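You operate a simulated robot arm through the tools that you are given. There is no shell and no other tool. Be economical: measure what you need, move in short steps, check, and stop when the job is done.

Carry out the task below with a simulated two-armed robot. There is one attempt and no reset: what you move stays moved.

JOB
Take the cap off the yellow tin and lay it down on the top of the slate slab.

It is judged by the outcome, as a careful person would: the job done as asked, and still so three seconds after it is handed in. It fails if anything else is knocked over, pushed out of place, dropped, spilled or broken. A push-on lid holds only when it is set on centred and level and pressed home; a screw cap is set on level and turned clockwise until tight.

ROBOT AND FRAMES
Two 7-joint arms with two-finger parallel grippers on one trunk, on a base that drives. Base frame: it is fixed to the floor where the robot stands at the start and does not move with it; the origin is under the middle of the robot, x ahead of it, y to its left, z up; the surface under the hand at the start is at about z = 891. Units: mm, degrees, N and s.
The left shoulder is at the start at [20, 170, 1278], the right one opposite. With the tool pointing down near the work surface each hand reaches from about 100 to 660 mm from the robot's upright axis, wherever it stands, measured 20 degrees to its own side. Payload 3.8 kg a hand.
Tool frame (each hand has its own): the origin (TCP) lies between the finger pads and is the grasp point; the fingertips stand 30 mm ahead of it; z points along the fingers, y is the line along which they close. The gripper opens to 110 mm. The fingers are 20 mm wide and 10 mm thick; the gripper's body (48 by 112 mm) begins 55 mm behind the TCP.
Orientation is told as [roll, pitch, yaw] about the base's x, y, z axes, in that order, counted from this pose: with the fingers straight down and closing along the base's y, the tool's x points along the base's -x, its y along +y and its z along -z.

CONTROLS
- The arms move only by the tool drive_tool. It takes "left_deltas", "right_deltas" or both (then of equal length, played together; a hand with none holds still); each is a list of rows, each an object of numbers (a shift or turn left out is 0, a gripper value left out holds the last): "x", "y", "z": the shift along the tool's x, y, z in mm; "rx", "ry", "rz": the turn, a rotation vector about the tool's x, y, z in degrees; "hand": the opening, from 0 (shut) to 1 (fully open). In form: [{"x": .., "y": .., "z": .., "rx": .., "ry": .., "rz": .., "hand": ..}, ...]. A call has 1 to 8 rows; each row shifts and turns the commanded pose from where the row before left it, along the tool's axes as they then stand. A row lasts 0.2 s, in which the tool goes at most 50 mm and 8.6 degrees; a call with a longer step from one row to the next is refused whole, and so is a gripper value outside its range. Where a pose cannot be reached the arm comes as near as it can. A force on the tool above 40 N (or 10 N above the force at the start of the call, whichever is more), or a blocked arm, ends the call early, and 0.2 s more pass. The fingers move at their own pace (about 72 mm/s each) and stop on an object; they squeeze with about 21 N. The grip force told is the motor's: it shows also when the fingers shut on nothing. Time passes only in rows, and 0.2 s behind the last, so rows that do not move let the fingers close. The reply holds the time, the measured pose of the TCP, the force on the tool along the base axes, the opening and the grip force, in the units named above and with some noise, with the torque about the TCP (base axes, N m) and any sound that the robot's microphone picked up, and new pictures: "show" is both (left out), scene, wrist or none (wrist: the cameras of the hands that moved).
- Cameras (640 x 400 px; columns grow to the right, rows downward): "scene" is now at [113.3, -10.9, 1440.3]; the picture's right is [-0.10, -0.99, 0.00], its down [-0.48, 0.05, -0.87] and it looks along [0.87, -0.09, -0.49] (base axes); focal length 293 px, centre (320, 200). "left" rides on the left gripper at [72, -17, -103] in its tool frame; the picture's right is [0.23, 0.97, 0.00], its down [-0.76, 0.18, -0.62] and it looks along [-0.61, 0.14, 0.78] (tool axes); focal length 222 px, centre (320, 200). "right" rides on the right gripper at [72, 17, -103] in its tool frame; the picture's right is [-0.23, 0.97, 0.00], its down [-0.76, -0.18, -0.62] and it looks along [-0.61, -0.14, 0.78] (tool axes); focal length 222 px, centre (320, 200). There is no depth. A picture from a camera that has moved, and an enlarged one, comes with that camera's place and axes in the base frame and with its lens.
- slide_trunk(by): slides the trunk up (or, below 0, down) by that many mm; the arms and the scene camera ride with it, the base frame stays. It gives what a move gives, with no picture.
- roll_base(legs): drives the robot by 1 to 6 legs, each [ahead, turn to the left] in mm and degrees, along the robot's own axes; the way and the turn of a leg run together, so that a leg with both is an arc; at most 1500 mm and 180 degrees a leg. The arms and the cameras ride along, it lands a little off, and it stops where it bumps. It gives what a move gives, and a new picture of the scene camera.
- pan_tilt(pan, tilt): turns the head with the scene camera to pan (to the left, within 80 degrees either way) and tilt (down, from -29 to 69), counted from straight ahead of the robot. It gives what a move gives, and a new picture of the scene camera.
- close_up(camera, box): a new picture of the part [left, top, right, bottom] of that camera's present view, enlarged. It takes no simulated time.
- close_job(): hands the job in; it is judged then, once.

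Go step by step. Nothing tells you exact positions but the pictures and the camera data: compare them with the known pose of the tool, close in by small moves and look again before you grip or let go. The budget is 120 turns and 260 pictures, counting those below and the enlarged ones. Unless the task says otherwise, let go and move clear before handing in, and close with one line.

The tools are called after "Request:" by a JSON object that holds its "api" and its "payload". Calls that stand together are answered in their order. drive_tool: Moves the arms, as the interface text tells. Its arguments: {"type":"object","properties":{"left_deltas":{"type":"array","items":{"type":"object","properties":{"x":{"type":"number"},"y":{"type":"number"},"z":{"type":"number"},"rx":{"type":"number"},"ry":{"type":"number"},"rz":{"type":"number"},"hand":{"type":"number"}}}},"right_deltas":{"type":"array","items":{"type":"object","properties":{"x":{"type":"number"},"y":{"type":"number"},"z":{"type":"number"},"rx":{"type":"number"},"ry":{"type":"number"},"rz":{"type":"number"},"hand":{"type":"number"}}}},"show":{"type":"string","enum":["both","scene","wrist","none"]}},"required":[]} The other tools are called the same way: slide_trunk (by) slides the trunk up or down; roll_base (legs) drives the base; pan_tilt (pan, tilt) turns the head that bears the scene camera; close_up (camera, box) takes an enlarged picture of a part of a camera's view; close_job () hands the job in.

At the start:

```text
time_s: 0.0
left_eef_pos: [454.9, 213.1, 1160.2]
left_tool_rot: [0.0, 0.0, 0.0]
left_ft_force: [0.7, 0.2, -0.5]
left_torque: [0.0, 0.03, 0.01]
left_gripper_width: 110.0
left_grasp_force: 0.1
right_eef_pos: [512.0, -253.1, 1217.8]
right_tool_rot: [0.0, 0.0, 0.0]
right_ft_force: [0.4, 0.4, -0.1]
right_torque: [0.02, 0.0, 0.0]
right_gripper_width: 109.9
right_grasp_force: 0.1
trunk travel left (down, up): [-375.0, 195.0]
robot x, y, heading: [-1.4, -2.8, -0.1]
head pan, tilt: [-6.0, 29.0]
```

scene: 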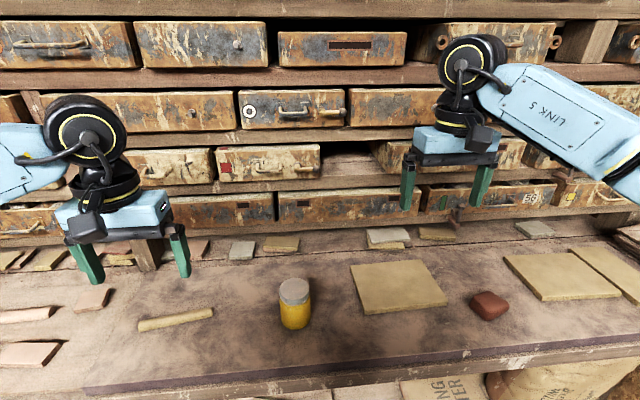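
right: 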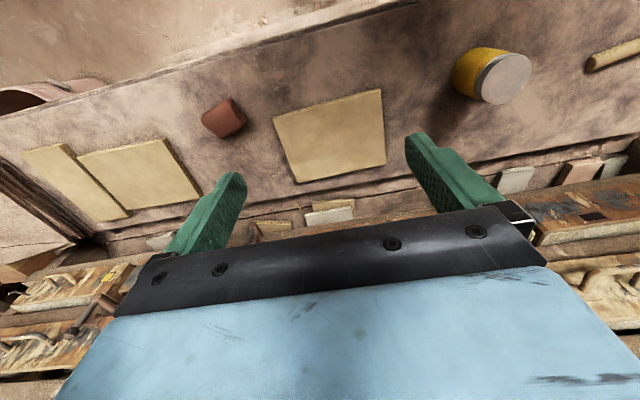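
left: 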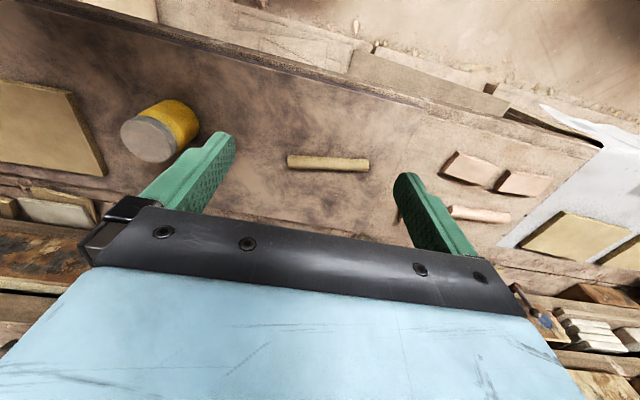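

I see the yellow tin with a grey cap near the middle of the bench; several slabs lie about, and I need to find which is slate. I'll enlarge the views.

Request:
{"api": "close_up", "payload": {"camera": "scene", "box": [200, 200, 460, 360]}}

Request:
{"api": "close_up", "payload": {"camera": "scene", "box": [400, 200, 640, 350]}}

Request:
{"api": "pan_tilt", "payload": {"pan": 45, "tilt": 35}}

Request:
{"api": "pan_tilt", "payload": {"pan": -50, "tilt": 35}}

```text
2.46 times, centred on (330, 280) of scene
camera zoom: at [113.3, -10.9, 1440.3], right [-0.1, -0.99, 0.0], down [-0.48, 0.05, -0.87], along [0.87, -0.09, -0.49], focal length 722 px, centre (295, 3)
```

zoom: 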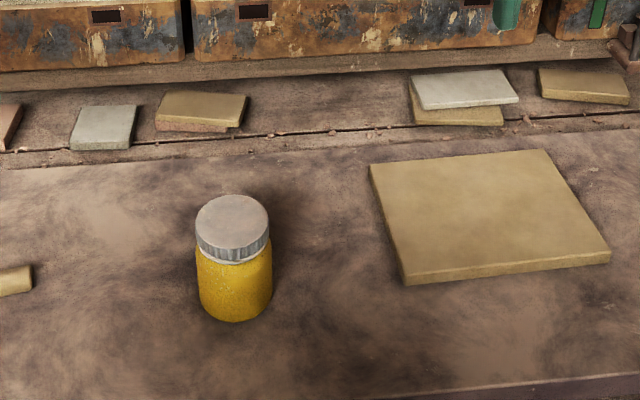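

```text
2.67 times, centred on (520, 275) of scene
camera zoom: at [113.3, -10.9, 1440.3], right [-0.1, -0.99, 0.0], down [-0.48, 0.05, -0.87], along [0.87, -0.09, -0.49], focal length 782 px, centre (-213, 0)
```

zoom: 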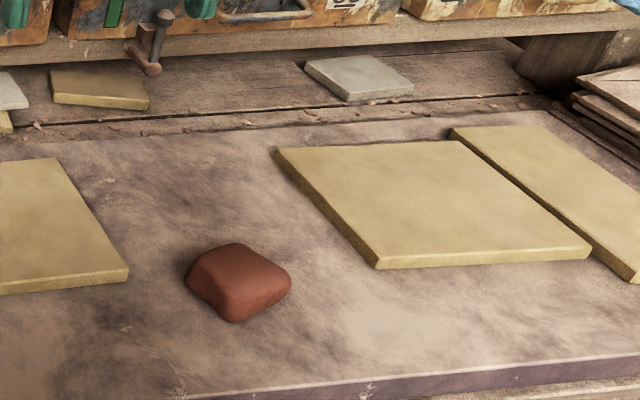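

```text
time_s: 1.2
left_eef_pos: [455.1, 213.3, 1159.6]
left_tool_rot: [-0.1, -0.1, 0.1]
left_ft_force: [0.8, -1.2, -0.8]
left_torque: [0.04, 0.02, -0.04]
left_gripper_width: 110.0
left_grasp_force: 0.0
right_eef_pos: [512.3, -253.7, 1217.4]
right_tool_rot: [-0.1, 0.0, 0.0]
right_ft_force: [0.1, 0.6, -0.3]
right_torque: [-0.01, -0.02, 0.04]
right_gripper_width: 110.0
right_grasp_force: 0.1
trunk travel left (down, up): [-375.0, 195.0]
robot x, y, heading: [-1.7, -1.5, -0.2]
head pan, tilt: [45.0, 35.0]
camera scene: at [85.3, 60.8, 1431.0], right [0.71, -0.71, 0.0], down [-0.41, -0.41, -0.82], along [0.58, 0.58, -0.57], focal length 293 px, centre (320, 200)
```

scene: 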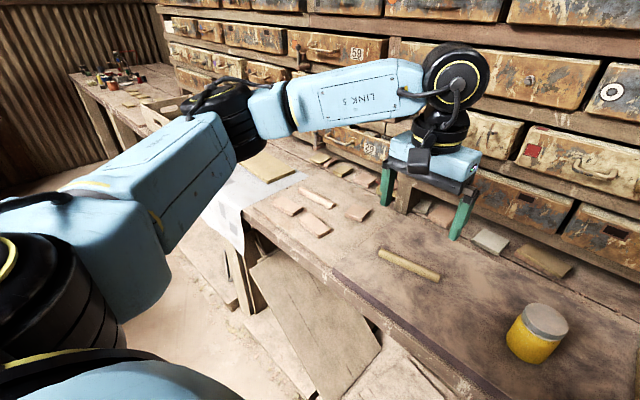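

```text
time_s: 2.9
left_eef_pos: [455.6, 212.2, 1160.1]
left_tool_rot: [0.0, 0.0, -0.1]
left_ft_force: [-0.3, 0.1, -0.6]
left_torque: [0.0, 0.04, 0.0]
left_gripper_width: 110.0
left_grasp_force: 0.1
right_eef_pos: [511.6, -252.4, 1217.4]
right_tool_rot: [0.0, 0.0, 0.0]
right_ft_force: [0.3, -0.2, 0.0]
right_torque: [-0.01, 0.01, -0.01]
right_gripper_width: 110.0
right_grasp_force: 0.0
trunk travel left (down, up): [-375.0, 195.0]
robot x, y, heading: [-0.4, -2.7, 0.2]
head pan, tilt: [-50.0, 35.0]
camera scene: at [79.7, -68.8, 1431.0], right [-0.77, -0.64, 0.0], down [-0.37, 0.44, -0.82], along [0.53, -0.63, -0.57], focal length 293 px, centre (320, 200)
```

scene: 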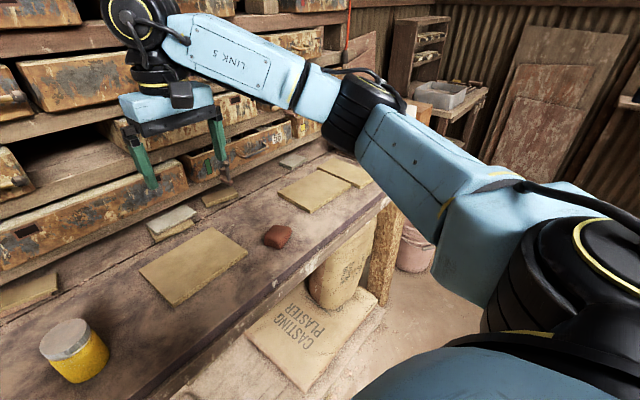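

The slabs need a closer comparison; I'll zoom into this side view.

Request:
{"api": "close_up", "payload": {"camera": "scene", "box": [120, 140, 400, 315]}}

Request:
{"api": "close_up", "payload": {"camera": "right", "box": [0, 60, 560, 260]}}

Request:
{"api": "close_up", "payload": {"camera": "left", "box": [240, 60, 640, 310]}}

Request:
{"api": "pan_tilt", "payload": {"pan": 0, "tilt": 45}}

```text
2.29 times, centred on (260, 228) of scene
camera zoom: at [79.7, -68.8, 1431.0], right [-0.77, -0.64, 0.0], down [-0.37, 0.44, -0.82], along [0.53, -0.63, -0.57], focal length 670 px, centre (457, 137)
```

zoom: 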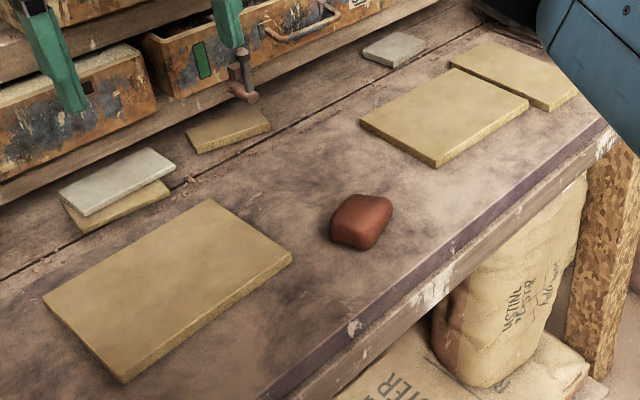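

```text
1.14 times, centred on (280, 160) of right
camera zoom: at [440.0, -235.7, 1321.4], right [0.23, 0.97, 0.0], down [0.76, -0.18, 0.62], along [0.61, -0.14, -0.78], focal length 254 px, centre (366, 246)
```

zoom: 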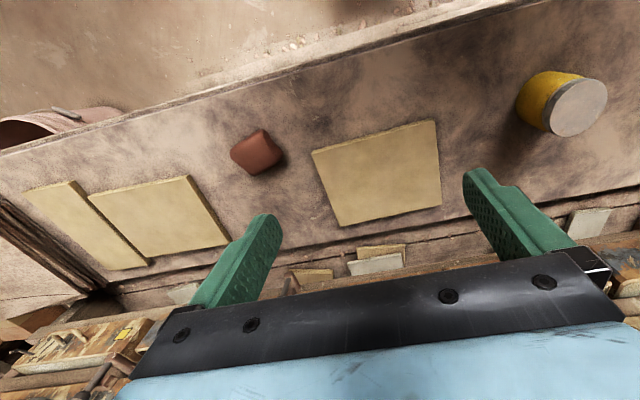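

```text
1.60 times, centred on (440, 185) of left
camera zoom: at [381.8, 195.5, 1263.2], right [-0.23, 0.97, 0.0], down [0.76, 0.18, 0.62], along [0.61, 0.14, -0.78], focal length 355 px, centre (128, 224)
```

zoom: 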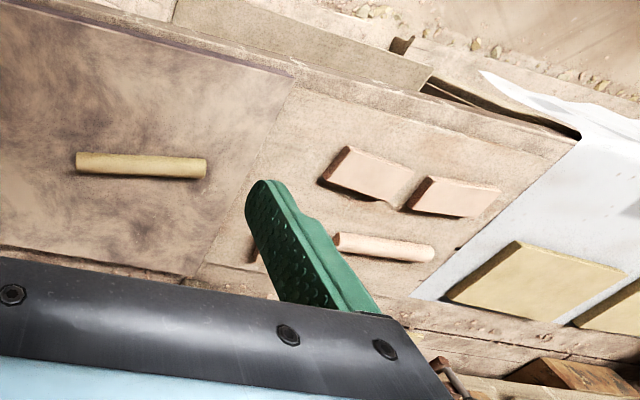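

```text
time_s: 4.1
left_eef_pos: [454.7, 212.6, 1159.8]
left_tool_rot: [-0.1, 0.0, 0.0]
left_ft_force: [-0.2, 0.8, -0.3]
left_torque: [0.01, 0.0, -0.02]
left_gripper_width: 109.9
left_grasp_force: 0.0
right_eef_pos: [512.4, -252.8, 1217.9]
right_tool_rot: [0.0, 0.1, 0.0]
right_ft_force: [0.6, 0.7, 0.3]
right_torque: [-0.04, 0.0, 0.03]
right_gripper_width: 110.0
right_grasp_force: 0.0
trunk travel left (down, up): [-375.0, 195.0]
robot x, y, heading: [2.0, 0.6, 0.1]
head pan, tilt: [0.0, 45.0]
camera scene: at [104.3, -1.5, 1416.2], right [0.0, -1.0, 0.0], down [-0.71, 0.0, -0.71], along [0.71, 0.0, -0.71], focal length 293 px, centre (320, 200)
```

scene: 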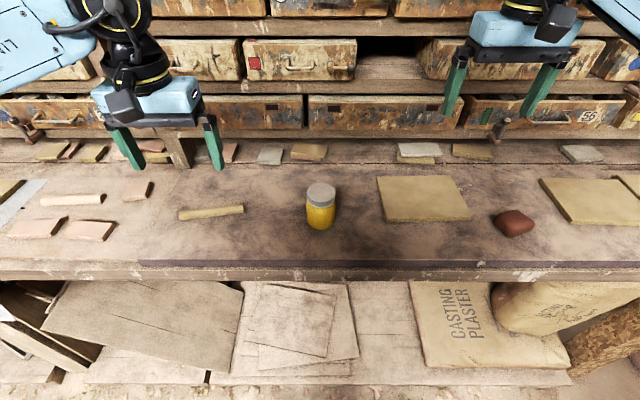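

The buff slabs look like clay pieces (as with the clay roll and lump), while the big dark board let into the bench has a slate-purple edge. I'll look closer at that edge before deciding.

Request:
{"api": "close_up", "payload": {"camera": "scene", "box": [60, 150, 330, 320]}}

Request:
{"api": "close_up", "payload": {"camera": "scene", "box": [360, 140, 640, 315]}}

Request:
{"api": "close_up", "payload": {"camera": "scene", "box": [280, 170, 360, 240]}}

```text
2.35 times, centred on (195, 235) of scene
camera zoom: at [104.3, -1.5, 1416.2], right [0.0, -1.0, 0.0], down [-0.71, 0.0, -0.71], along [0.71, 0.0, -0.71], focal length 690 px, centre (614, 118)
```

zoom: 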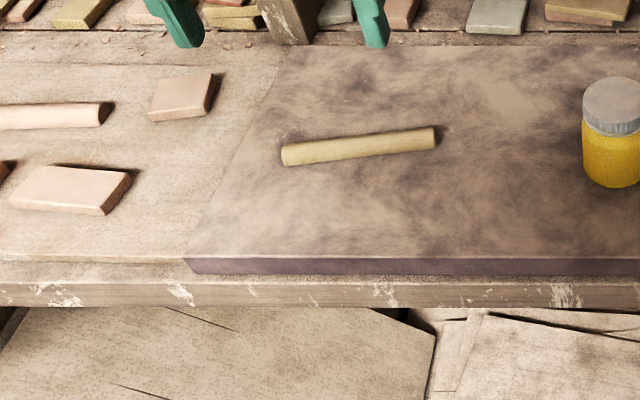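

```text
2.29 times, centred on (500, 228) of scene
camera zoom: at [104.3, -1.5, 1416.2], right [0.0, -1.0, 0.0], down [-0.71, 0.0, -0.71], along [0.71, 0.0, -0.71], focal length 670 px, centre (-91, 137)
```

zoom: 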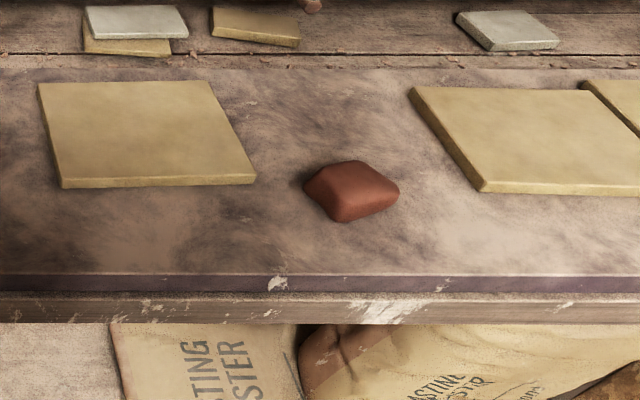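

```text
5.71 times, centred on (320, 205) of scene
camera zoom: at [104.3, -1.5, 1416.2], right [0.0, -1.0, 0.0], down [-0.71, 0.0, -0.71], along [0.71, 0.0, -0.71], focal length 1676 px, centre (320, 171)
```

zoom: 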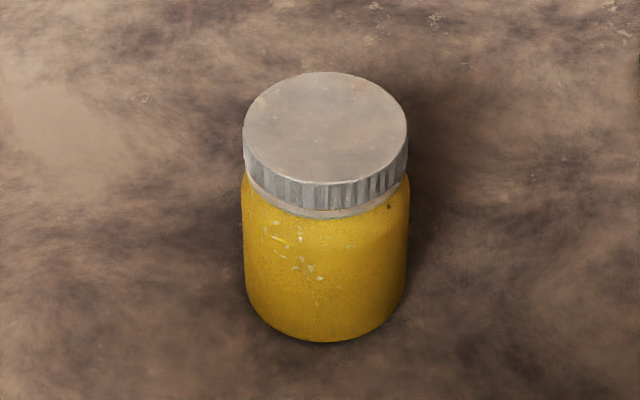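

The big dark board with the purple-grey edge, on which the tin stands, is the slate slab; the cap is ribbed, so likely a screw cap. The tin is at about (566, -4), 68 mm wide, cap top z≈978. I plan to hold the tin with the left hand from the side and unscrew with the right; first I turn the left hand in the air.

Request:
{"api": "drive_tool", "payload": {"left_deltas": [{"rz": -8.5}, {"rz": -8.5}, {"rz": -8.5}, {"rz": -8.5}, {"rz": -8.5}, {"rz": -8.5}, {"rz": -8.5}, {"rz": -8.5}], "show": "none"}}

Request:
{"api": "drive_tool", "payload": {"left_deltas": [{"rz": -8}, {"rz": -8}, {"rz": -6}, {"ry": 8.5}, {"ry": 8.5}, {"ry": 8.5}, {"ry": 8.5}, {"ry": 8.5}], "show": "scene"}}

```text
time_s: 5.9
left_eef_pos: [454.9, 212.7, 1160.4]
left_tool_rot: [0.0, 0.0, 68.2]
left_ft_force: [-0.4, 0.0, 0.1]
left_torque: [-0.02, 0.0, -0.03]
left_gripper_width: 109.9
left_grasp_force: 0.0
right_eef_pos: [512.4, -253.0, 1218.4]
right_tool_rot: [0.1, 0.0, -0.1]
right_ft_force: [-0.4, -1.0, 0.0]
right_torque: [-0.01, 0.01, 0.01]
right_gripper_width: 110.1
right_grasp_force: 0.0
trunk travel left (down, up): [-375.0, 195.0]
robot x, y, heading: [1.9, -3.0, 0.0]
head pan, tilt: [0.0, 45.0]
```

```text
time_s: 7.7
left_eef_pos: [456.3, 214.4, 1158.8]
left_tool_rot: [0.0, 42.7, 89.9]
left_ft_force: [0.8, 0.5, -0.2]
left_torque: [0.0, 0.02, 0.0]
left_gripper_width: 109.9
left_grasp_force: 0.0
right_eef_pos: [512.3, -252.1, 1218.5]
right_tool_rot: [0.0, 0.0, 0.0]
right_ft_force: [0.1, 1.1, -0.2]
right_torque: [0.0, -0.02, 0.0]
right_gripper_width: 109.9
right_grasp_force: 0.1
trunk travel left (down, up): [-375.0, 195.0]
robot x, y, heading: [0.1, -2.9, 0.2]
head pan, tilt: [0.0, 45.0]
camera scene: at [104.2, -0.9, 1416.2], right [0.0, -1.0, 0.0], down [-0.71, 0.0, -0.71], along [0.71, 0.0, -0.71], focal length 293 px, centre (320, 200)
```

scene: 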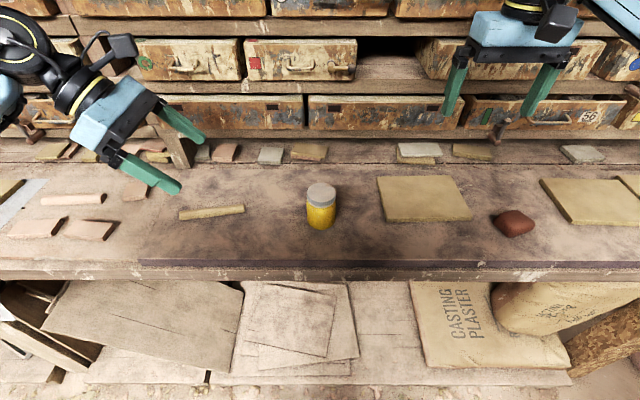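

The turn works. I tilt it further to about 22° off level and bring it to a standoff left of the tin, above the bench.

Request:
{"api": "drive_tool", "payload": {"left_deltas": [{"ry": 8.5}, {"ry": 8.5}, {"ry": 8.5}, {"x": -14.7, "y": -22, "z": 21.8}, {"x": -14.7, "y": -22, "z": 21.8}, {"x": -14.7, "y": -22, "z": 21.8}, {"x": -14.7, "y": -22, "z": 21.8}, {"x": -14.7, "y": -22, "z": 21.8}]}}

```text
time_s: 9.5
left_eef_pos: [566.3, 139.3, 1052.0]
left_tool_rot: [0.1, 67.9, 90.1]
left_ft_force: [0.2, -0.1, -0.4]
left_torque: [-0.02, 0.01, -0.02]
left_gripper_width: 110.1
left_grasp_force: 0.1
right_eef_pos: [512.4, -254.9, 1217.4]
right_tool_rot: [0.0, 0.1, 0.0]
right_ft_force: [0.1, -0.2, -0.5]
right_torque: [0.0, 0.03, 0.01]
right_gripper_width: 110.0
right_grasp_force: 0.0
trunk travel left (down, up): [-375.0, 195.0]
robot x, y, heading: [4.3, -0.0, -0.1]
head pan, tilt: [0.0, 45.0]
camera scene: at [105.1, -2.2, 1416.1], right [0.0, -1.0, 0.0], down [-0.71, 0.0, -0.71], along [0.71, 0.0, -0.71], focal length 293 px, centre (320, 200)
camera left: at [581.4, 208.2, 1158.2], right [-0.97, -0.09, 0.21], down [-0.18, 0.86, -0.47], along [-0.14, -0.5, -0.86], focal length 222 px, centre (320, 200)
```

scene: 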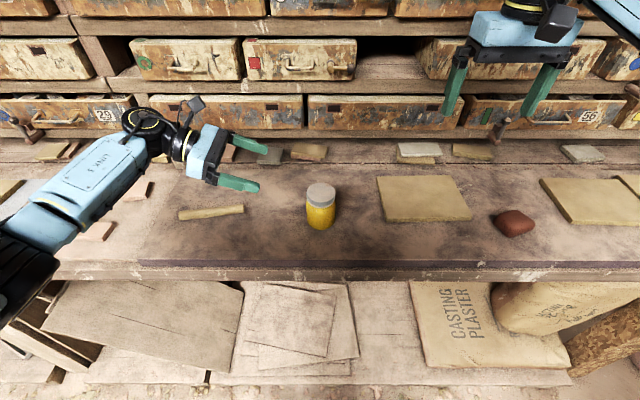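
left: 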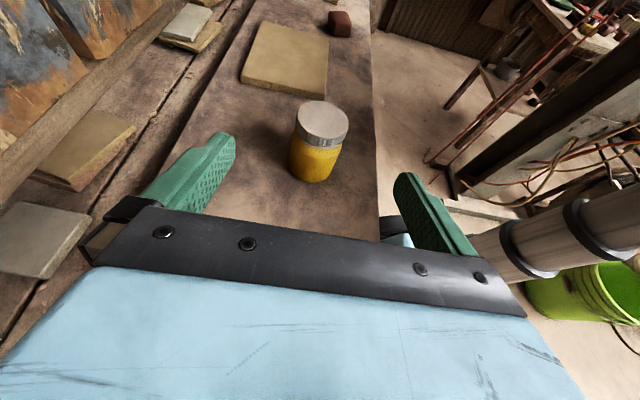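

The standoff is reached; the tin centre measures near (562, -4). I check how the left forearm sits above the bench before lowering.

Request:
{"api": "pan_tilt", "payload": {"pan": 45, "tilt": 40}}

```text
time_s: 10.6
left_eef_pos: [564.4, 139.8, 1052.3]
left_tool_rot: [0.0, 68.0, 90.2]
left_ft_force: [0.0, 0.1, -0.3]
left_torque: [0.0, 0.02, -0.01]
left_gripper_width: 109.8
left_grasp_force: 0.0
right_eef_pos: [511.9, -252.3, 1218.2]
right_tool_rot: [0.1, 0.1, 0.0]
right_ft_force: [-0.1, 0.6, 0.5]
right_torque: [0.0, 0.01, -0.01]
right_gripper_width: 110.0
right_grasp_force: 0.2
trunk travel left (down, up): [-375.0, 195.0]
robot x, y, heading: [2.1, -0.5, -0.0]
head pan, tilt: [45.0, 40.0]
camera scene: at [83.1, 58.7, 1423.4], right [0.71, -0.71, 0.0], down [-0.45, -0.45, -0.77], along [0.54, 0.54, -0.64], focal length 293 px, centre (320, 200)
```

scene: 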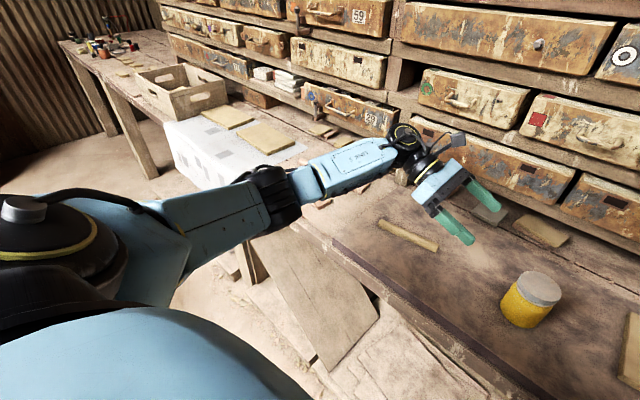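

The forearm runs about level at z≈1100 with room below. I lower the hand part of the way and check again.

Request:
{"api": "drive_tool", "payload": {"left_deltas": [{"x": -18.5, "z": 7.4}, {"x": -18.5, "z": 7.4}, {"x": -18.5, "z": 7.4}, {"x": -18.5, "z": 7.4}]}}

```text
time_s: 11.6
left_eef_pos: [565.3, 140.5, 970.5]
left_tool_rot: [0.0, 68.0, 90.1]
left_ft_force: [0.3, 0.1, -0.3]
left_torque: [0.01, -0.01, 0.0]
left_gripper_width: 109.9
left_grasp_force: 0.1
right_eef_pos: [512.9, -253.8, 1218.6]
right_tool_rot: [-0.1, 0.0, 0.0]
right_ft_force: [-0.8, 0.0, 0.9]
right_torque: [-0.02, 0.01, 0.02]
right_gripper_width: 109.8
right_grasp_force: 0.0
trunk travel left (down, up): [-375.0, 195.0]
robot x, y, heading: [-2.8, -0.6, 0.2]
head pan, tilt: [45.0, 40.0]
camera scene: at [83.3, 58.6, 1423.4], right [0.71, -0.71, 0.0], down [-0.45, -0.45, -0.77], along [0.54, 0.54, -0.64], focal length 293 px, centre (320, 200)
camera left: at [581.1, 208.2, 1077.4], right [-0.97, -0.09, 0.21], down [-0.18, 0.86, -0.47], along [-0.14, -0.5, -0.86], focal length 222 px, centre (320, 200)
```

scene: 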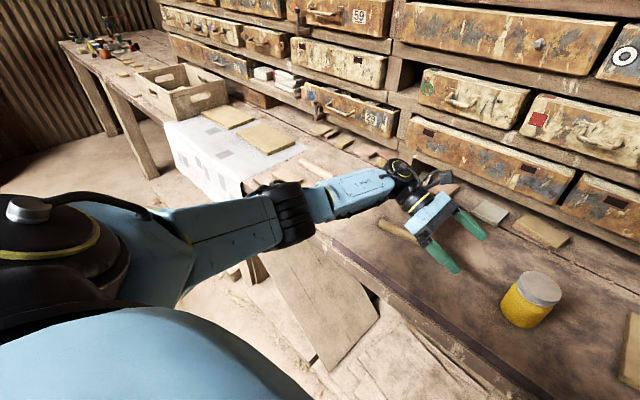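
left: 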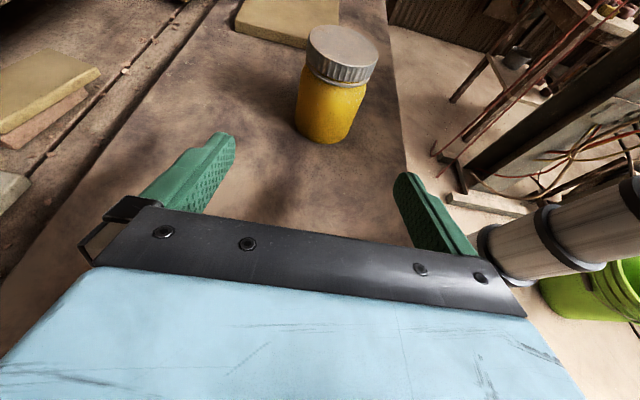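

The forearm is clear. I lower to grasp height and advance partly, shifting 5 mm to line up with the tin (x≈560).

Request:
{"api": "drive_tool", "payload": {"left_deltas": [{"x": -15, "y": 2.5, "z": 6}, {"x": -15, "y": 2.5, "z": 6}, {"x": 7.5, "z": 18.5}, {"x": 7.5, "z": 18.5}, {"x": 7.5, "z": 18.5}]}}

```text
time_s: 12.8
left_eef_pos: [561.0, 78.4, 939.6]
left_tool_rot: [0.1, 68.0, 90.1]
left_ft_force: [0.5, 0.7, -0.5]
left_torque: [0.0, 0.03, -0.02]
left_gripper_width: 109.9
left_grasp_force: 0.0
right_eef_pos: [512.5, -252.9, 1218.4]
right_tool_rot: [0.0, 0.0, 0.1]
right_ft_force: [0.1, -0.3, 0.0]
right_torque: [0.04, -0.01, 0.0]
right_gripper_width: 109.9
right_grasp_force: 0.1
trunk travel left (down, up): [-375.0, 195.0]
robot x, y, heading: [1.8, 0.1, 0.0]
head pan, tilt: [45.0, 40.0]
camera scene: at [83.1, 58.3, 1423.5], right [0.71, -0.71, 0.0], down [-0.45, -0.45, -0.77], along [0.54, 0.54, -0.64], focal length 293 px, centre (320, 200)
camera left: at [576.4, 146.6, 1044.8], right [-0.97, -0.09, 0.21], down [-0.18, 0.86, -0.47], along [-0.14, -0.5, -0.86], focal length 222 px, centre (320, 200)
```

scene: 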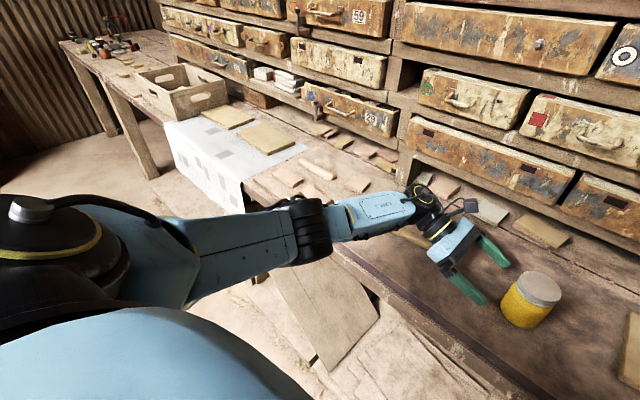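
left: 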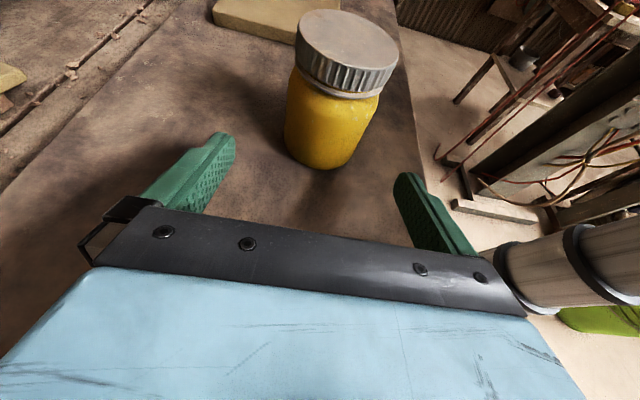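

Lined up well. I advance the rest so the fingers straddle the tin.

Request:
{"api": "drive_tool", "payload": {"left_deltas": [{"x": 7.7, "z": 19.2}, {"x": 7.7, "z": 19.2}, {"x": 7.7, "z": 19.2}]}}

Request:
{"api": "pan_tilt", "payload": {"pan": 10, "tilt": 45}}

Request:
{"api": "close_up", "payload": {"camera": "scene", "box": [220, 130, 460, 280]}}

```text
time_s: 13.6
left_eef_pos: [561.0, 17.4, 938.3]
left_tool_rot: [0.1, 68.0, 90.1]
left_ft_force: [0.3, 0.2, 0.6]
left_torque: [0.02, -0.02, -0.02]
left_gripper_width: 109.9
left_grasp_force: 0.1
right_eef_pos: [512.5, -252.8, 1218.6]
right_tool_rot: [0.0, -0.1, 0.0]
right_ft_force: [0.7, -0.9, 0.6]
right_torque: [0.0, -0.02, -0.04]
right_gripper_width: 110.0
right_grasp_force: 0.1
trunk travel left (down, up): [-375.0, 195.0]
robot x, y, heading: [-1.5, -2.1, -0.1]
head pan, tilt: [45.0, 40.0]
camera scene: at [83.1, 58.1, 1423.5], right [0.71, -0.71, 0.0], down [-0.45, -0.45, -0.77], along [0.54, 0.54, -0.64], focal length 293 px, centre (320, 200)
camera left: at [576.2, 86.2, 1044.2], right [-0.97, -0.09, 0.21], down [-0.18, 0.86, -0.47], along [-0.14, -0.5, -0.86], focal length 222 px, centre (320, 200)
```

scene: 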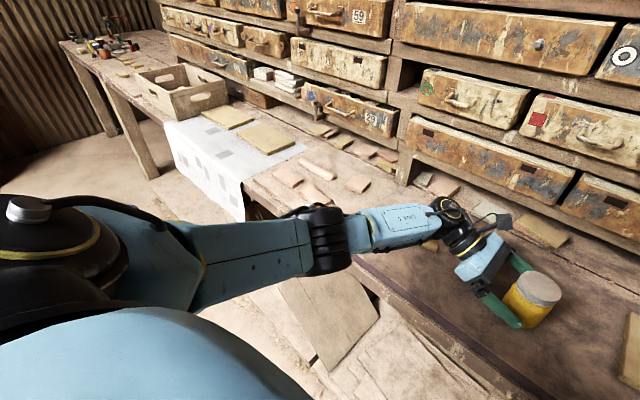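
left: 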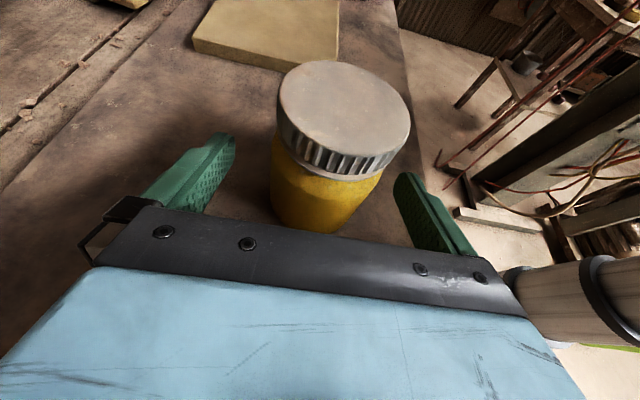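

```text
time_s: 14.6
left_eef_pos: [561.6, 18.8, 938.7]
left_tool_rot: [0.0, 68.0, 90.1]
left_ft_force: [-0.6, 0.6, -0.2]
left_torque: [0.01, 0.0, 0.0]
left_gripper_width: 110.1
left_grasp_force: 0.0
right_eef_pos: [512.5, -252.8, 1218.4]
right_tool_rot: [0.0, 0.1, 0.0]
right_ft_force: [0.2, -0.9, 0.1]
right_torque: [-0.01, -0.01, 0.0]
right_gripper_width: 110.0
right_grasp_force: 0.2
trunk travel left (down, up): [-375.0, 195.0]
robot x, y, heading: [3.0, -1.6, 0.0]
head pan, tilt: [10.0, 45.0]
camera scene: at [103.1, 12.8, 1416.2], right [0.17, -0.98, 0.0], down [-0.7, -0.12, -0.71], along [0.7, 0.12, -0.71], focal length 293 px, centre (320, 200)
```

scene: 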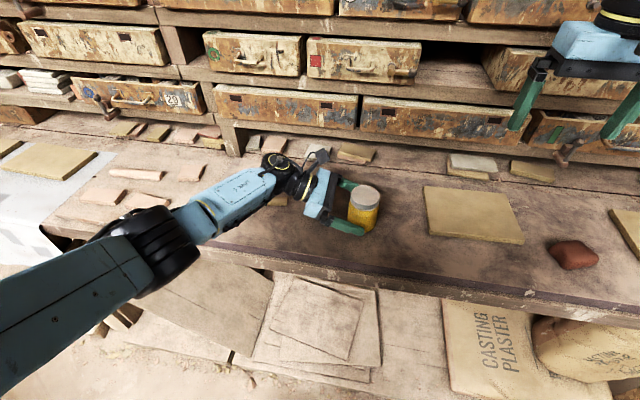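

```text
2.67 times, centred on (340, 205) of scene
camera zoom: at [103.1, 12.8, 1416.2], right [0.17, -0.98, 0.0], down [-0.7, -0.12, -0.71], along [0.7, 0.12, -0.71], focal length 782 px, centre (267, 187)
```

zoom: 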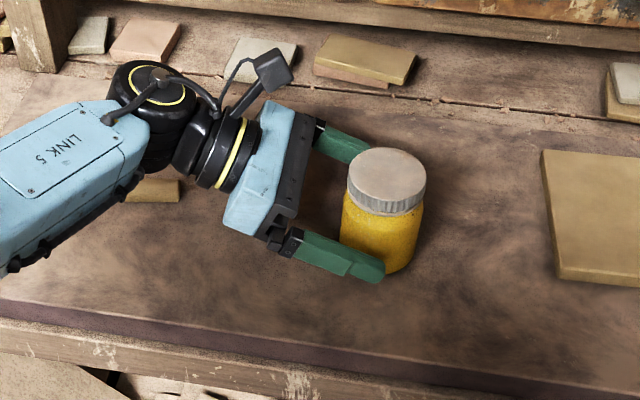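

The fingers straddle the tin with its centre about 23 mm ahead of the TCP. I go 8 mm deeper and close in gentle steps.

Request:
{"api": "drive_tool", "payload": {"left_deltas": [{"x": 3, "y": 1.5, "z": 7.4}, {"hand": 0.8}, {"hand": 0.7}, {"hand": 0.66}, {"hand": 0.63}, {"hand": 0.6}, {"hand": 0.57}]}}

```text
time_s: 16.2
left_eef_pos: [558.4, 9.8, 938.7]
left_tool_rot: [0.0, 68.0, 90.0]
left_ft_force: [-0.4, -0.2, -0.7]
left_torque: [-0.02, -0.04, -0.03]
left_gripper_width: 63.8
left_grasp_force: 21.1
right_eef_pos: [512.1, -253.9, 1218.3]
right_tool_rot: [0.0, -0.1, 0.1]
right_ft_force: [-0.4, 0.0, 0.3]
right_torque: [-0.01, -0.02, -0.01]
right_gripper_width: 109.9
right_grasp_force: 0.1
trunk travel left (down, up): [-375.0, 195.0]
robot x, y, heading: [-3.1, 1.2, -0.1]
head pan, tilt: [10.0, 45.0]
camera scene: at [103.0, 12.7, 1416.2], right [0.17, -0.98, 0.0], down [-0.7, -0.12, -0.71], along [0.7, 0.12, -0.71], focal length 293 px, centre (320, 200)
camera left: at [574.7, 78.2, 1044.7], right [-0.97, -0.09, 0.21], down [-0.18, 0.86, -0.47], along [-0.14, -0.5, -0.86], focal length 222 px, centre (320, 200)
```

scene: 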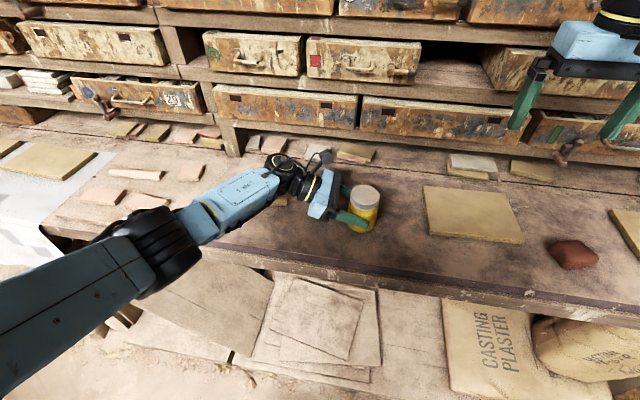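
left: 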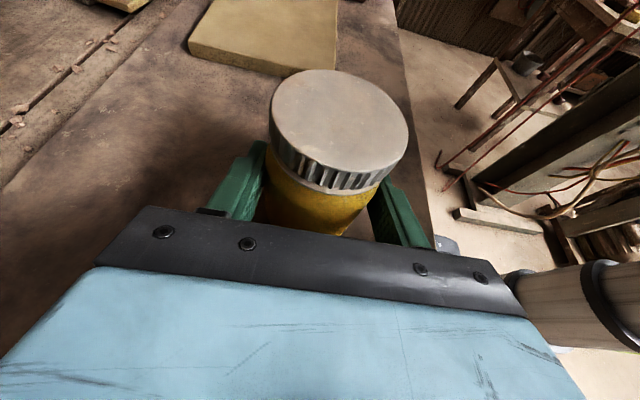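

The tin is held (64 mm wide, 21 N), cap centre near (559, -6). Now I bring the right hand above the cap and turn it to yaw 45, for a counter-clockwise stroke.

Request:
{"api": "drive_tool", "payload": {"right_deltas": [{"x": -7.8, "y": 41, "z": 18}, {"x": -7.8, "y": 41, "z": 18}, {"x": -7.8, "y": 41, "z": 18}, {"x": -7.8, "y": 41, "z": 18}, {"x": -7.8, "y": 41, "z": 18}, {"x": -7.8, "y": 41, "z": 18}, {"rz": -8}, {"rz": -8, "hand": 0.75}], "show": "none"}}

Request:
{"api": "drive_tool", "payload": {"right_deltas": [{"rz": -8}, {"rz": -8}, {"rz": -8}]}}

Request:
{"api": "close_up", "payload": {"camera": "scene", "box": [240, 80, 480, 260]}}

```text
time_s: 18.0
left_eef_pos: [558.7, 11.1, 937.2]
left_tool_rot: [0.0, 68.1, 90.0]
left_ft_force: [-0.8, 0.2, -0.4]
left_torque: [0.04, -0.09, 0.0]
left_gripper_width: 64.0
left_grasp_force: 21.2
right_eef_pos: [558.2, -6.8, 1111.5]
right_tool_rot: [0.0, 0.0, 16.1]
right_ft_force: [0.5, 0.1, -0.2]
right_torque: [0.02, 0.01, 0.02]
right_gripper_width: 82.4
right_grasp_force: 0.2
trunk travel left (down, up): [-375.0, 195.0]
robot x, y, heading: [-2.8, 0.2, -0.1]
head pan, tilt: [10.0, 45.0]
```

```text
time_s: 18.8
left_eef_pos: [559.7, 9.9, 938.4]
left_tool_rot: [0.0, 68.0, 90.1]
left_ft_force: [-0.5, -1.0, -0.6]
left_torque: [-0.05, -0.09, 0.03]
left_gripper_width: 64.3
left_grasp_force: 21.0
right_eef_pos: [559.8, -6.6, 1111.3]
right_tool_rot: [0.0, -0.1, 40.0]
right_ft_force: [-0.6, 0.4, 0.2]
right_torque: [0.01, 0.01, 0.01]
right_gripper_width: 82.3
right_grasp_force: 0.0
trunk travel left (down, up): [-375.0, 195.0]
robot x, y, heading: [0.3, 2.0, -0.1]
head pan, tilt: [10.0, 45.0]
camera scene: at [103.1, 12.7, 1416.2], right [0.17, -0.98, 0.0], down [-0.7, -0.12, -0.71], along [0.7, 0.12, -0.71], focal length 293 px, centre (320, 200)
camera right: at [492.9, -40.3, 1213.5], right [-0.45, 0.89, 0.0], down [0.7, 0.35, 0.62], along [0.56, 0.28, -0.78], focal length 222 px, centre (320, 200)
```

scene: 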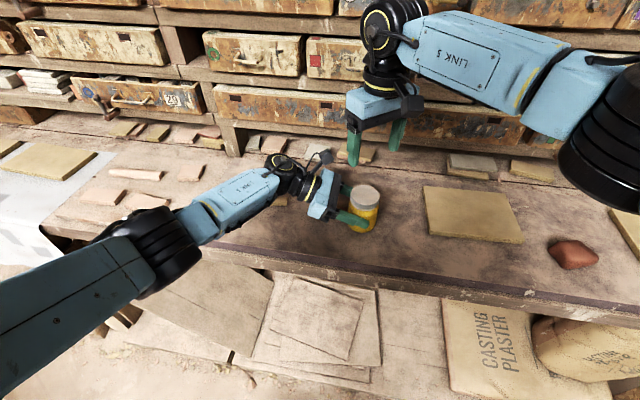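
right: 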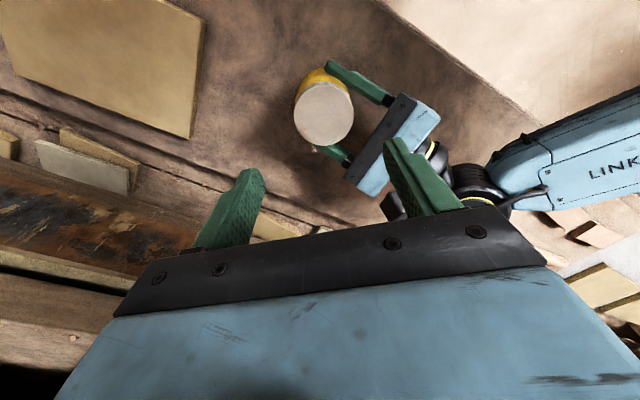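

```text
2.22 times, centred on (360, 170) of scene
camera zoom: at [103.1, 12.7, 1416.2], right [0.17, -0.98, 0.0], down [-0.7, -0.12, -0.71], along [0.7, 0.12, -0.71], focal length 652 px, centre (231, 267)
```

zoom: 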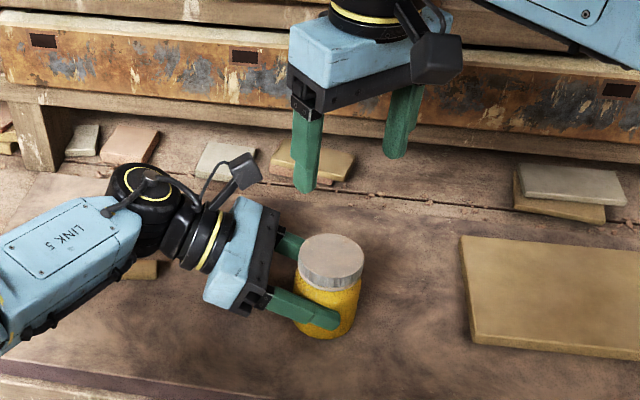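

The cap measures near (558, -5). I lower the right hand to just above the cap and check the centring.

Request:
{"api": "drive_tool", "payload": {"right_deltas": [{"y": 2.1, "z": 24}, {"z": 24}, {"z": 24}, {"z": 22}]}}

Request:
{"api": "close_up", "payload": {"camera": "scene", "box": [300, 140, 420, 240]}}

Request:
{"api": "close_up", "payload": {"camera": "left", "box": [200, 0, 480, 260]}}

```text
time_s: 19.8
left_eef_pos: [558.1, 9.4, 938.9]
left_tool_rot: [0.0, 68.0, 90.1]
left_ft_force: [-0.1, 0.6, -0.9]
left_torque: [-0.03, 0.0, 0.01]
left_gripper_width: 64.1
left_grasp_force: 20.9
right_eef_pos: [557.7, -5.4, 1015.6]
right_tool_rot: [0.0, 0.1, 40.0]
right_ft_force: [1.1, -0.6, 0.0]
right_torque: [-0.03, 0.0, 0.02]
right_gripper_width: 82.4
right_grasp_force: 0.1
trunk travel left (down, up): [-375.0, 195.0]
robot x, y, heading: [-1.1, 0.3, -0.1]
head pan, tilt: [10.0, 45.0]
camera scene: at [103.0, 12.8, 1416.2], right [0.17, -0.98, 0.0], down [-0.7, -0.12, -0.71], along [0.7, 0.12, -0.71], focal length 293 px, centre (320, 200)
camera right: at [491.5, -38.3, 1118.7], right [-0.45, 0.89, 0.0], down [0.7, 0.35, 0.62], along [0.56, 0.28, -0.78], focal length 222 px, centre (320, 200)
```

scene: 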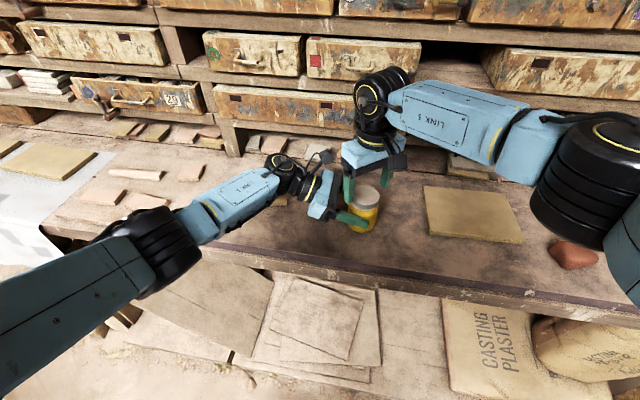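
right: 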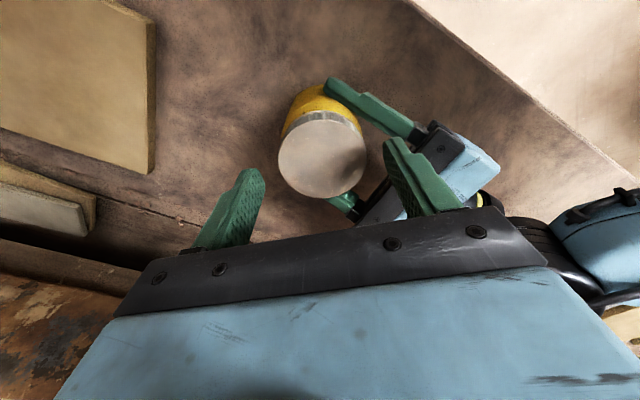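

```text
4.00 times, centred on (360, 190) of scene
camera zoom: at [103.0, 12.8, 1416.2], right [0.17, -0.98, 0.0], down [-0.7, -0.12, -0.71], along [0.7, 0.12, -0.71], focal length 1173 px, centre (160, 240)
```

zoom: 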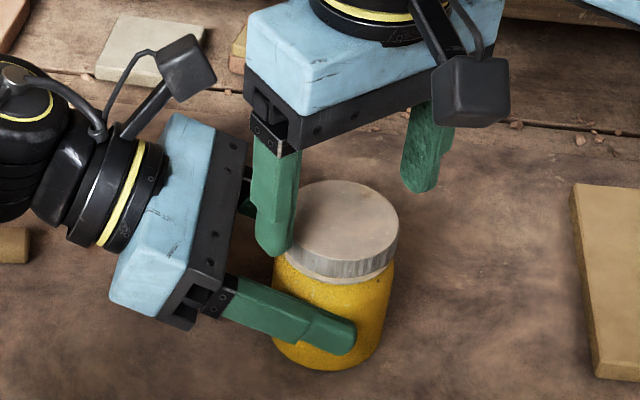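

```text
1.54 times, centred on (340, 130) of left
camera zoom: at [574.7, 78.3, 1044.7], right [-0.97, -0.09, 0.21], down [-0.18, 0.86, -0.47], along [-0.14, -0.5, -0.86], focal length 342 px, centre (289, 308)
```

zoom: 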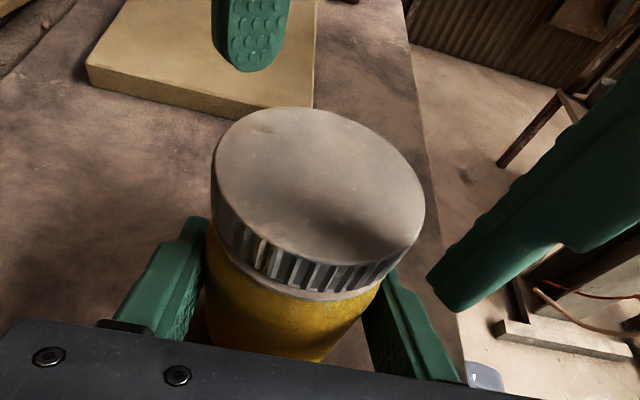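

The fingers straddle the cap cleanly; cap top ≈ z 980. I lower 18 mm so the tips overlap the ribbed rim and close gently.

Request:
{"api": "drive_tool", "payload": {"right_deltas": [{"z": 9}, {"z": 9}, {"hand": 0.65}, {"hand": 0.6}, {"hand": 0.56}, {"hand": 0.53}, {"hand": 0.48}]}}

Request:
{"api": "close_up", "payload": {"camera": "scene", "box": [300, 140, 420, 240]}}

Request:
{"api": "close_up", "payload": {"camera": "left", "box": [200, 0, 480, 260]}}

```text
time_s: 21.4
left_eef_pos: [560.1, 10.1, 938.4]
left_tool_rot: [0.1, 67.9, 90.0]
left_ft_force: [5.1, -4.2, 0.4]
left_torque: [0.18, 0.14, 0.08]
left_gripper_width: 64.0
left_grasp_force: 20.6
right_eef_pos: [557.6, -5.4, 999.0]
right_tool_rot: [0.1, 0.0, 40.1]
right_ft_force: [-4.3, 4.7, 1.2]
right_torque: [0.12, 0.12, 0.02]
right_gripper_width: 60.2
right_grasp_force: 21.1
trunk travel left (down, up): [-375.0, 195.0]
robot x, y, heading: [-0.5, 4.9, 0.3]
head pan, tilt: [10.0, 45.0]
camera scene: at [103.2, 12.8, 1416.1], right [0.17, -0.98, 0.0], down [-0.7, -0.12, -0.71], along [0.7, 0.12, -0.71], focal length 293 px, centre (320, 200)
camera right: at [491.2, -38.2, 1100.9], right [-0.45, 0.89, 0.0], down [0.7, 0.35, 0.62], along [0.55, 0.28, -0.78], focal length 222 px, centre (320, 200)
```

scene: 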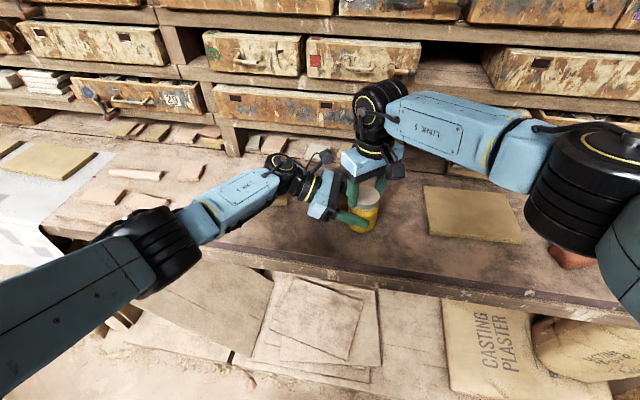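
right: 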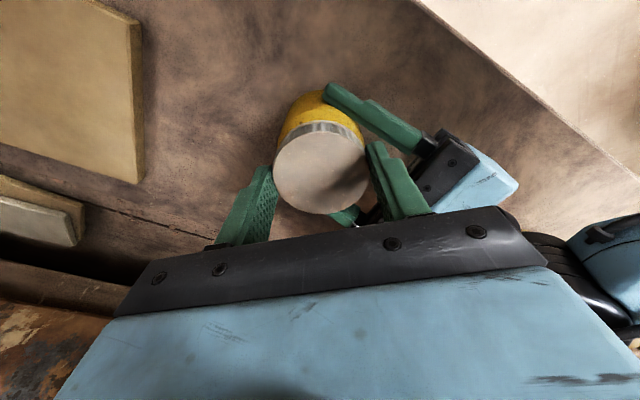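

```text
4.00 times, centred on (360, 190) of scene
camera zoom: at [103.2, 12.8, 1416.1], right [0.17, -0.98, 0.0], down [-0.7, -0.12, -0.71], along [0.7, 0.12, -0.71], focal length 1173 px, centre (160, 240)
```

zoom: 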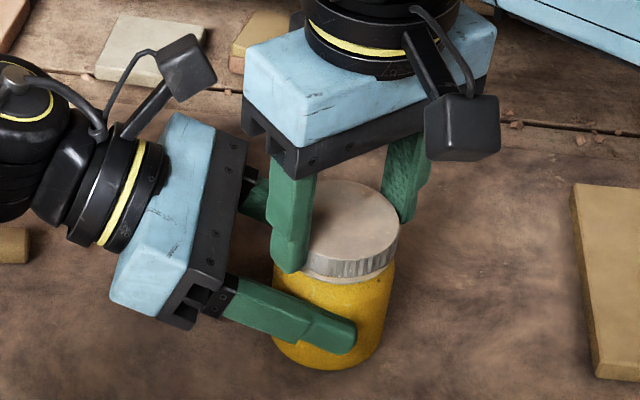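

```text
1.54 times, centred on (340, 130) of left
camera zoom: at [574.9, 78.2, 1044.7], right [-0.97, -0.09, 0.21], down [-0.18, 0.86, -0.47], along [-0.14, -0.5, -0.86], focal length 342 px, centre (289, 308)
```

zoom: 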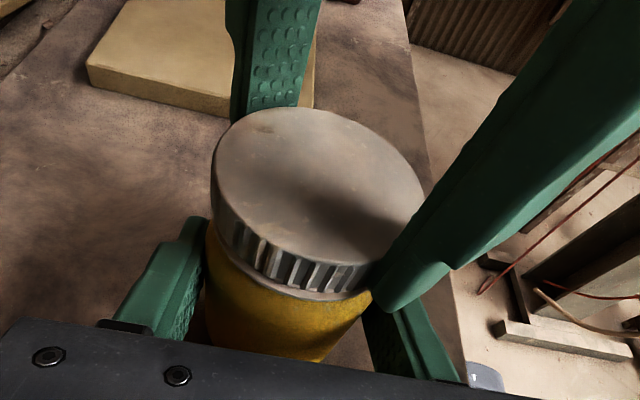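

The cap is gripped (60 mm). I turn it counter-clockwise a little first and watch the torque.

Request:
{"api": "drive_tool", "payload": {"right_deltas": [{"rz": -5}, {"rz": -5}, {"rz": -5}, {"rz": -5}], "show": "none"}}

Request:
{"api": "close_up", "payload": {"camera": "left", "box": [200, 0, 480, 260]}}

```text
time_s: 22.4
left_eef_pos: [558.8, 10.1, 939.0]
left_tool_rot: [-0.1, 68.0, 90.1]
left_ft_force: [8.4, -7.9, -0.7]
left_torque: [0.26, 0.14, 0.1]
left_gripper_width: 63.5
left_grasp_force: 20.8
right_eef_pos: [557.1, -4.6, 998.1]
right_tool_rot: [0.1, 0.0, 40.1]
right_ft_force: [-8.4, 8.0, 1.5]
right_torque: [0.17, 0.3, 0.04]
right_gripper_width: 60.2
right_grasp_force: 20.7
right hand out of reach, approached as far as the arm can: row 1, 2, 3, 4
trunk travel left (down, up): [-375.0, 195.0]
robot x, y, heading: [0.2, -4.2, -0.0]
head pan, tilt: [10.0, 45.0]
```

```text
1.54 times, centred on (340, 130) of left
camera zoom: at [574.9, 78.1, 1044.8], right [-0.97, -0.09, 0.21], down [-0.18, 0.86, -0.47], along [-0.14, -0.5, -0.86], focal length 342 px, centre (289, 308)
```

zoom: 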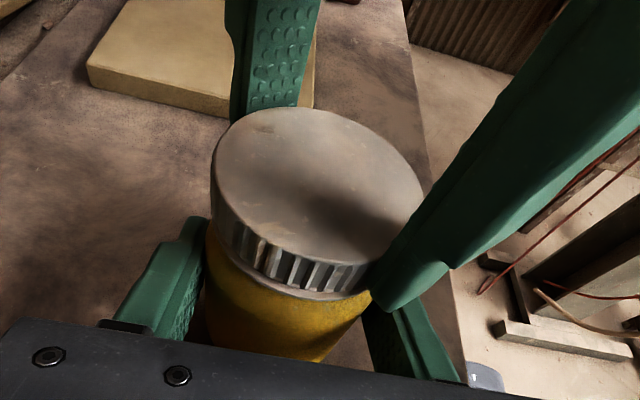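

The right wrist's limit is at about yaw +40, so I must start from the other end. I release, rise a little, and turn clockwise to about yaw -125.

Request:
{"api": "drive_tool", "payload": {"right_deltas": [{"hand": 0.68}, {"hand": 0.68}, {"z": -25}, {"rz": 8.5}, {"rz": 8.5}, {"rz": 8.5}, {"rz": 8.5}, {"rz": 8.5}], "show": "none"}}

Request:
{"api": "drive_tool", "payload": {"right_deltas": [{"rz": 8.5}, {"rz": 8.5}, {"rz": 8.5}, {"rz": 8.5}, {"rz": 8.5}, {"rz": 8.5}]}}

Request:
{"api": "close_up", "payload": {"camera": "scene", "box": [300, 140, 420, 240]}}

```text
time_s: 24.2
left_eef_pos: [559.7, 10.1, 939.0]
left_tool_rot: [0.1, 68.0, 90.0]
left_ft_force: [-0.2, 1.2, 2.3]
left_torque: [0.02, -0.03, -0.01]
left_gripper_width: 63.6
left_grasp_force: 20.7
right_eef_pos: [558.0, -5.8, 1023.4]
right_tool_rot: [0.0, 0.1, -2.6]
right_ft_force: [0.4, 0.3, 1.2]
right_torque: [0.04, 0.04, 0.0]
right_gripper_width: 74.8
right_grasp_force: 0.2
trunk travel left (down, up): [-375.0, 195.0]
robot x, y, heading: [1.6, -0.0, -0.1]
head pan, tilt: [10.0, 45.0]
```

```text
time_s: 25.6
left_eef_pos: [558.5, 9.5, 938.4]
left_tool_rot: [0.0, 67.9, 90.0]
left_ft_force: [-0.5, 1.2, 1.9]
left_torque: [0.02, -0.07, 0.04]
left_gripper_width: 63.8
left_grasp_force: 21.2
right_eef_pos: [558.0, -4.3, 1023.3]
right_tool_rot: [0.1, 0.0, -53.6]
right_ft_force: [-0.1, 0.4, 0.5]
right_torque: [-0.02, -0.02, -0.01]
right_gripper_width: 74.6
right_grasp_force: 0.1
trunk travel left (down, up): [-375.0, 195.0]
robot x, y, heading: [2.1, -1.1, 0.1]
head pan, tilt: [10.0, 45.0]
camera scene: at [102.8, 12.9, 1416.2], right [0.17, -0.98, 0.0], down [-0.7, -0.12, -0.71], along [0.7, 0.12, -0.71], focal length 293 px, centre (320, 200)
camera right: at [528.7, 63.7, 1126.2], right [0.92, 0.39, 0.0], down [0.31, -0.72, 0.62], along [0.25, -0.57, -0.78], focal length 222 px, centre (320, 200)
```

scene: 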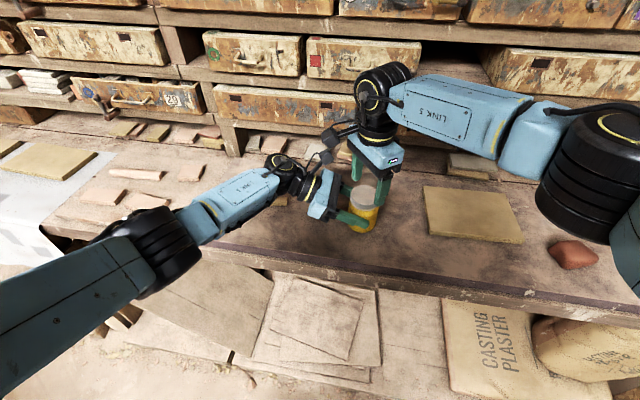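
right: 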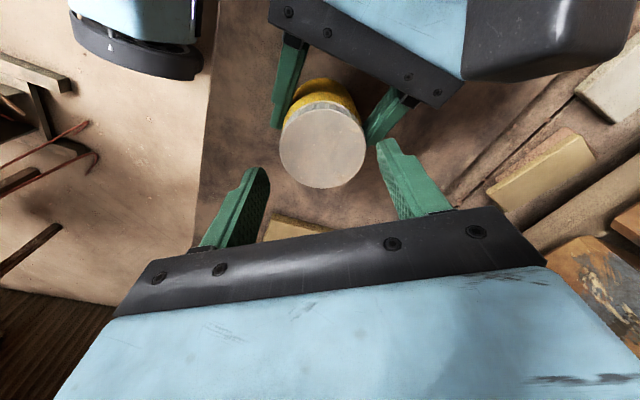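

```text
4.00 times, centred on (360, 190) of scene
camera zoom: at [102.8, 12.9, 1416.2], right [0.17, -0.98, 0.0], down [-0.7, -0.12, -0.71], along [0.7, 0.12, -0.71], focal length 1173 px, centre (160, 240)
```

zoom: 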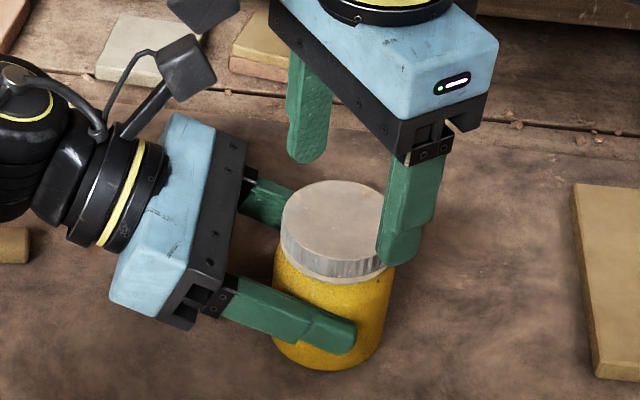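

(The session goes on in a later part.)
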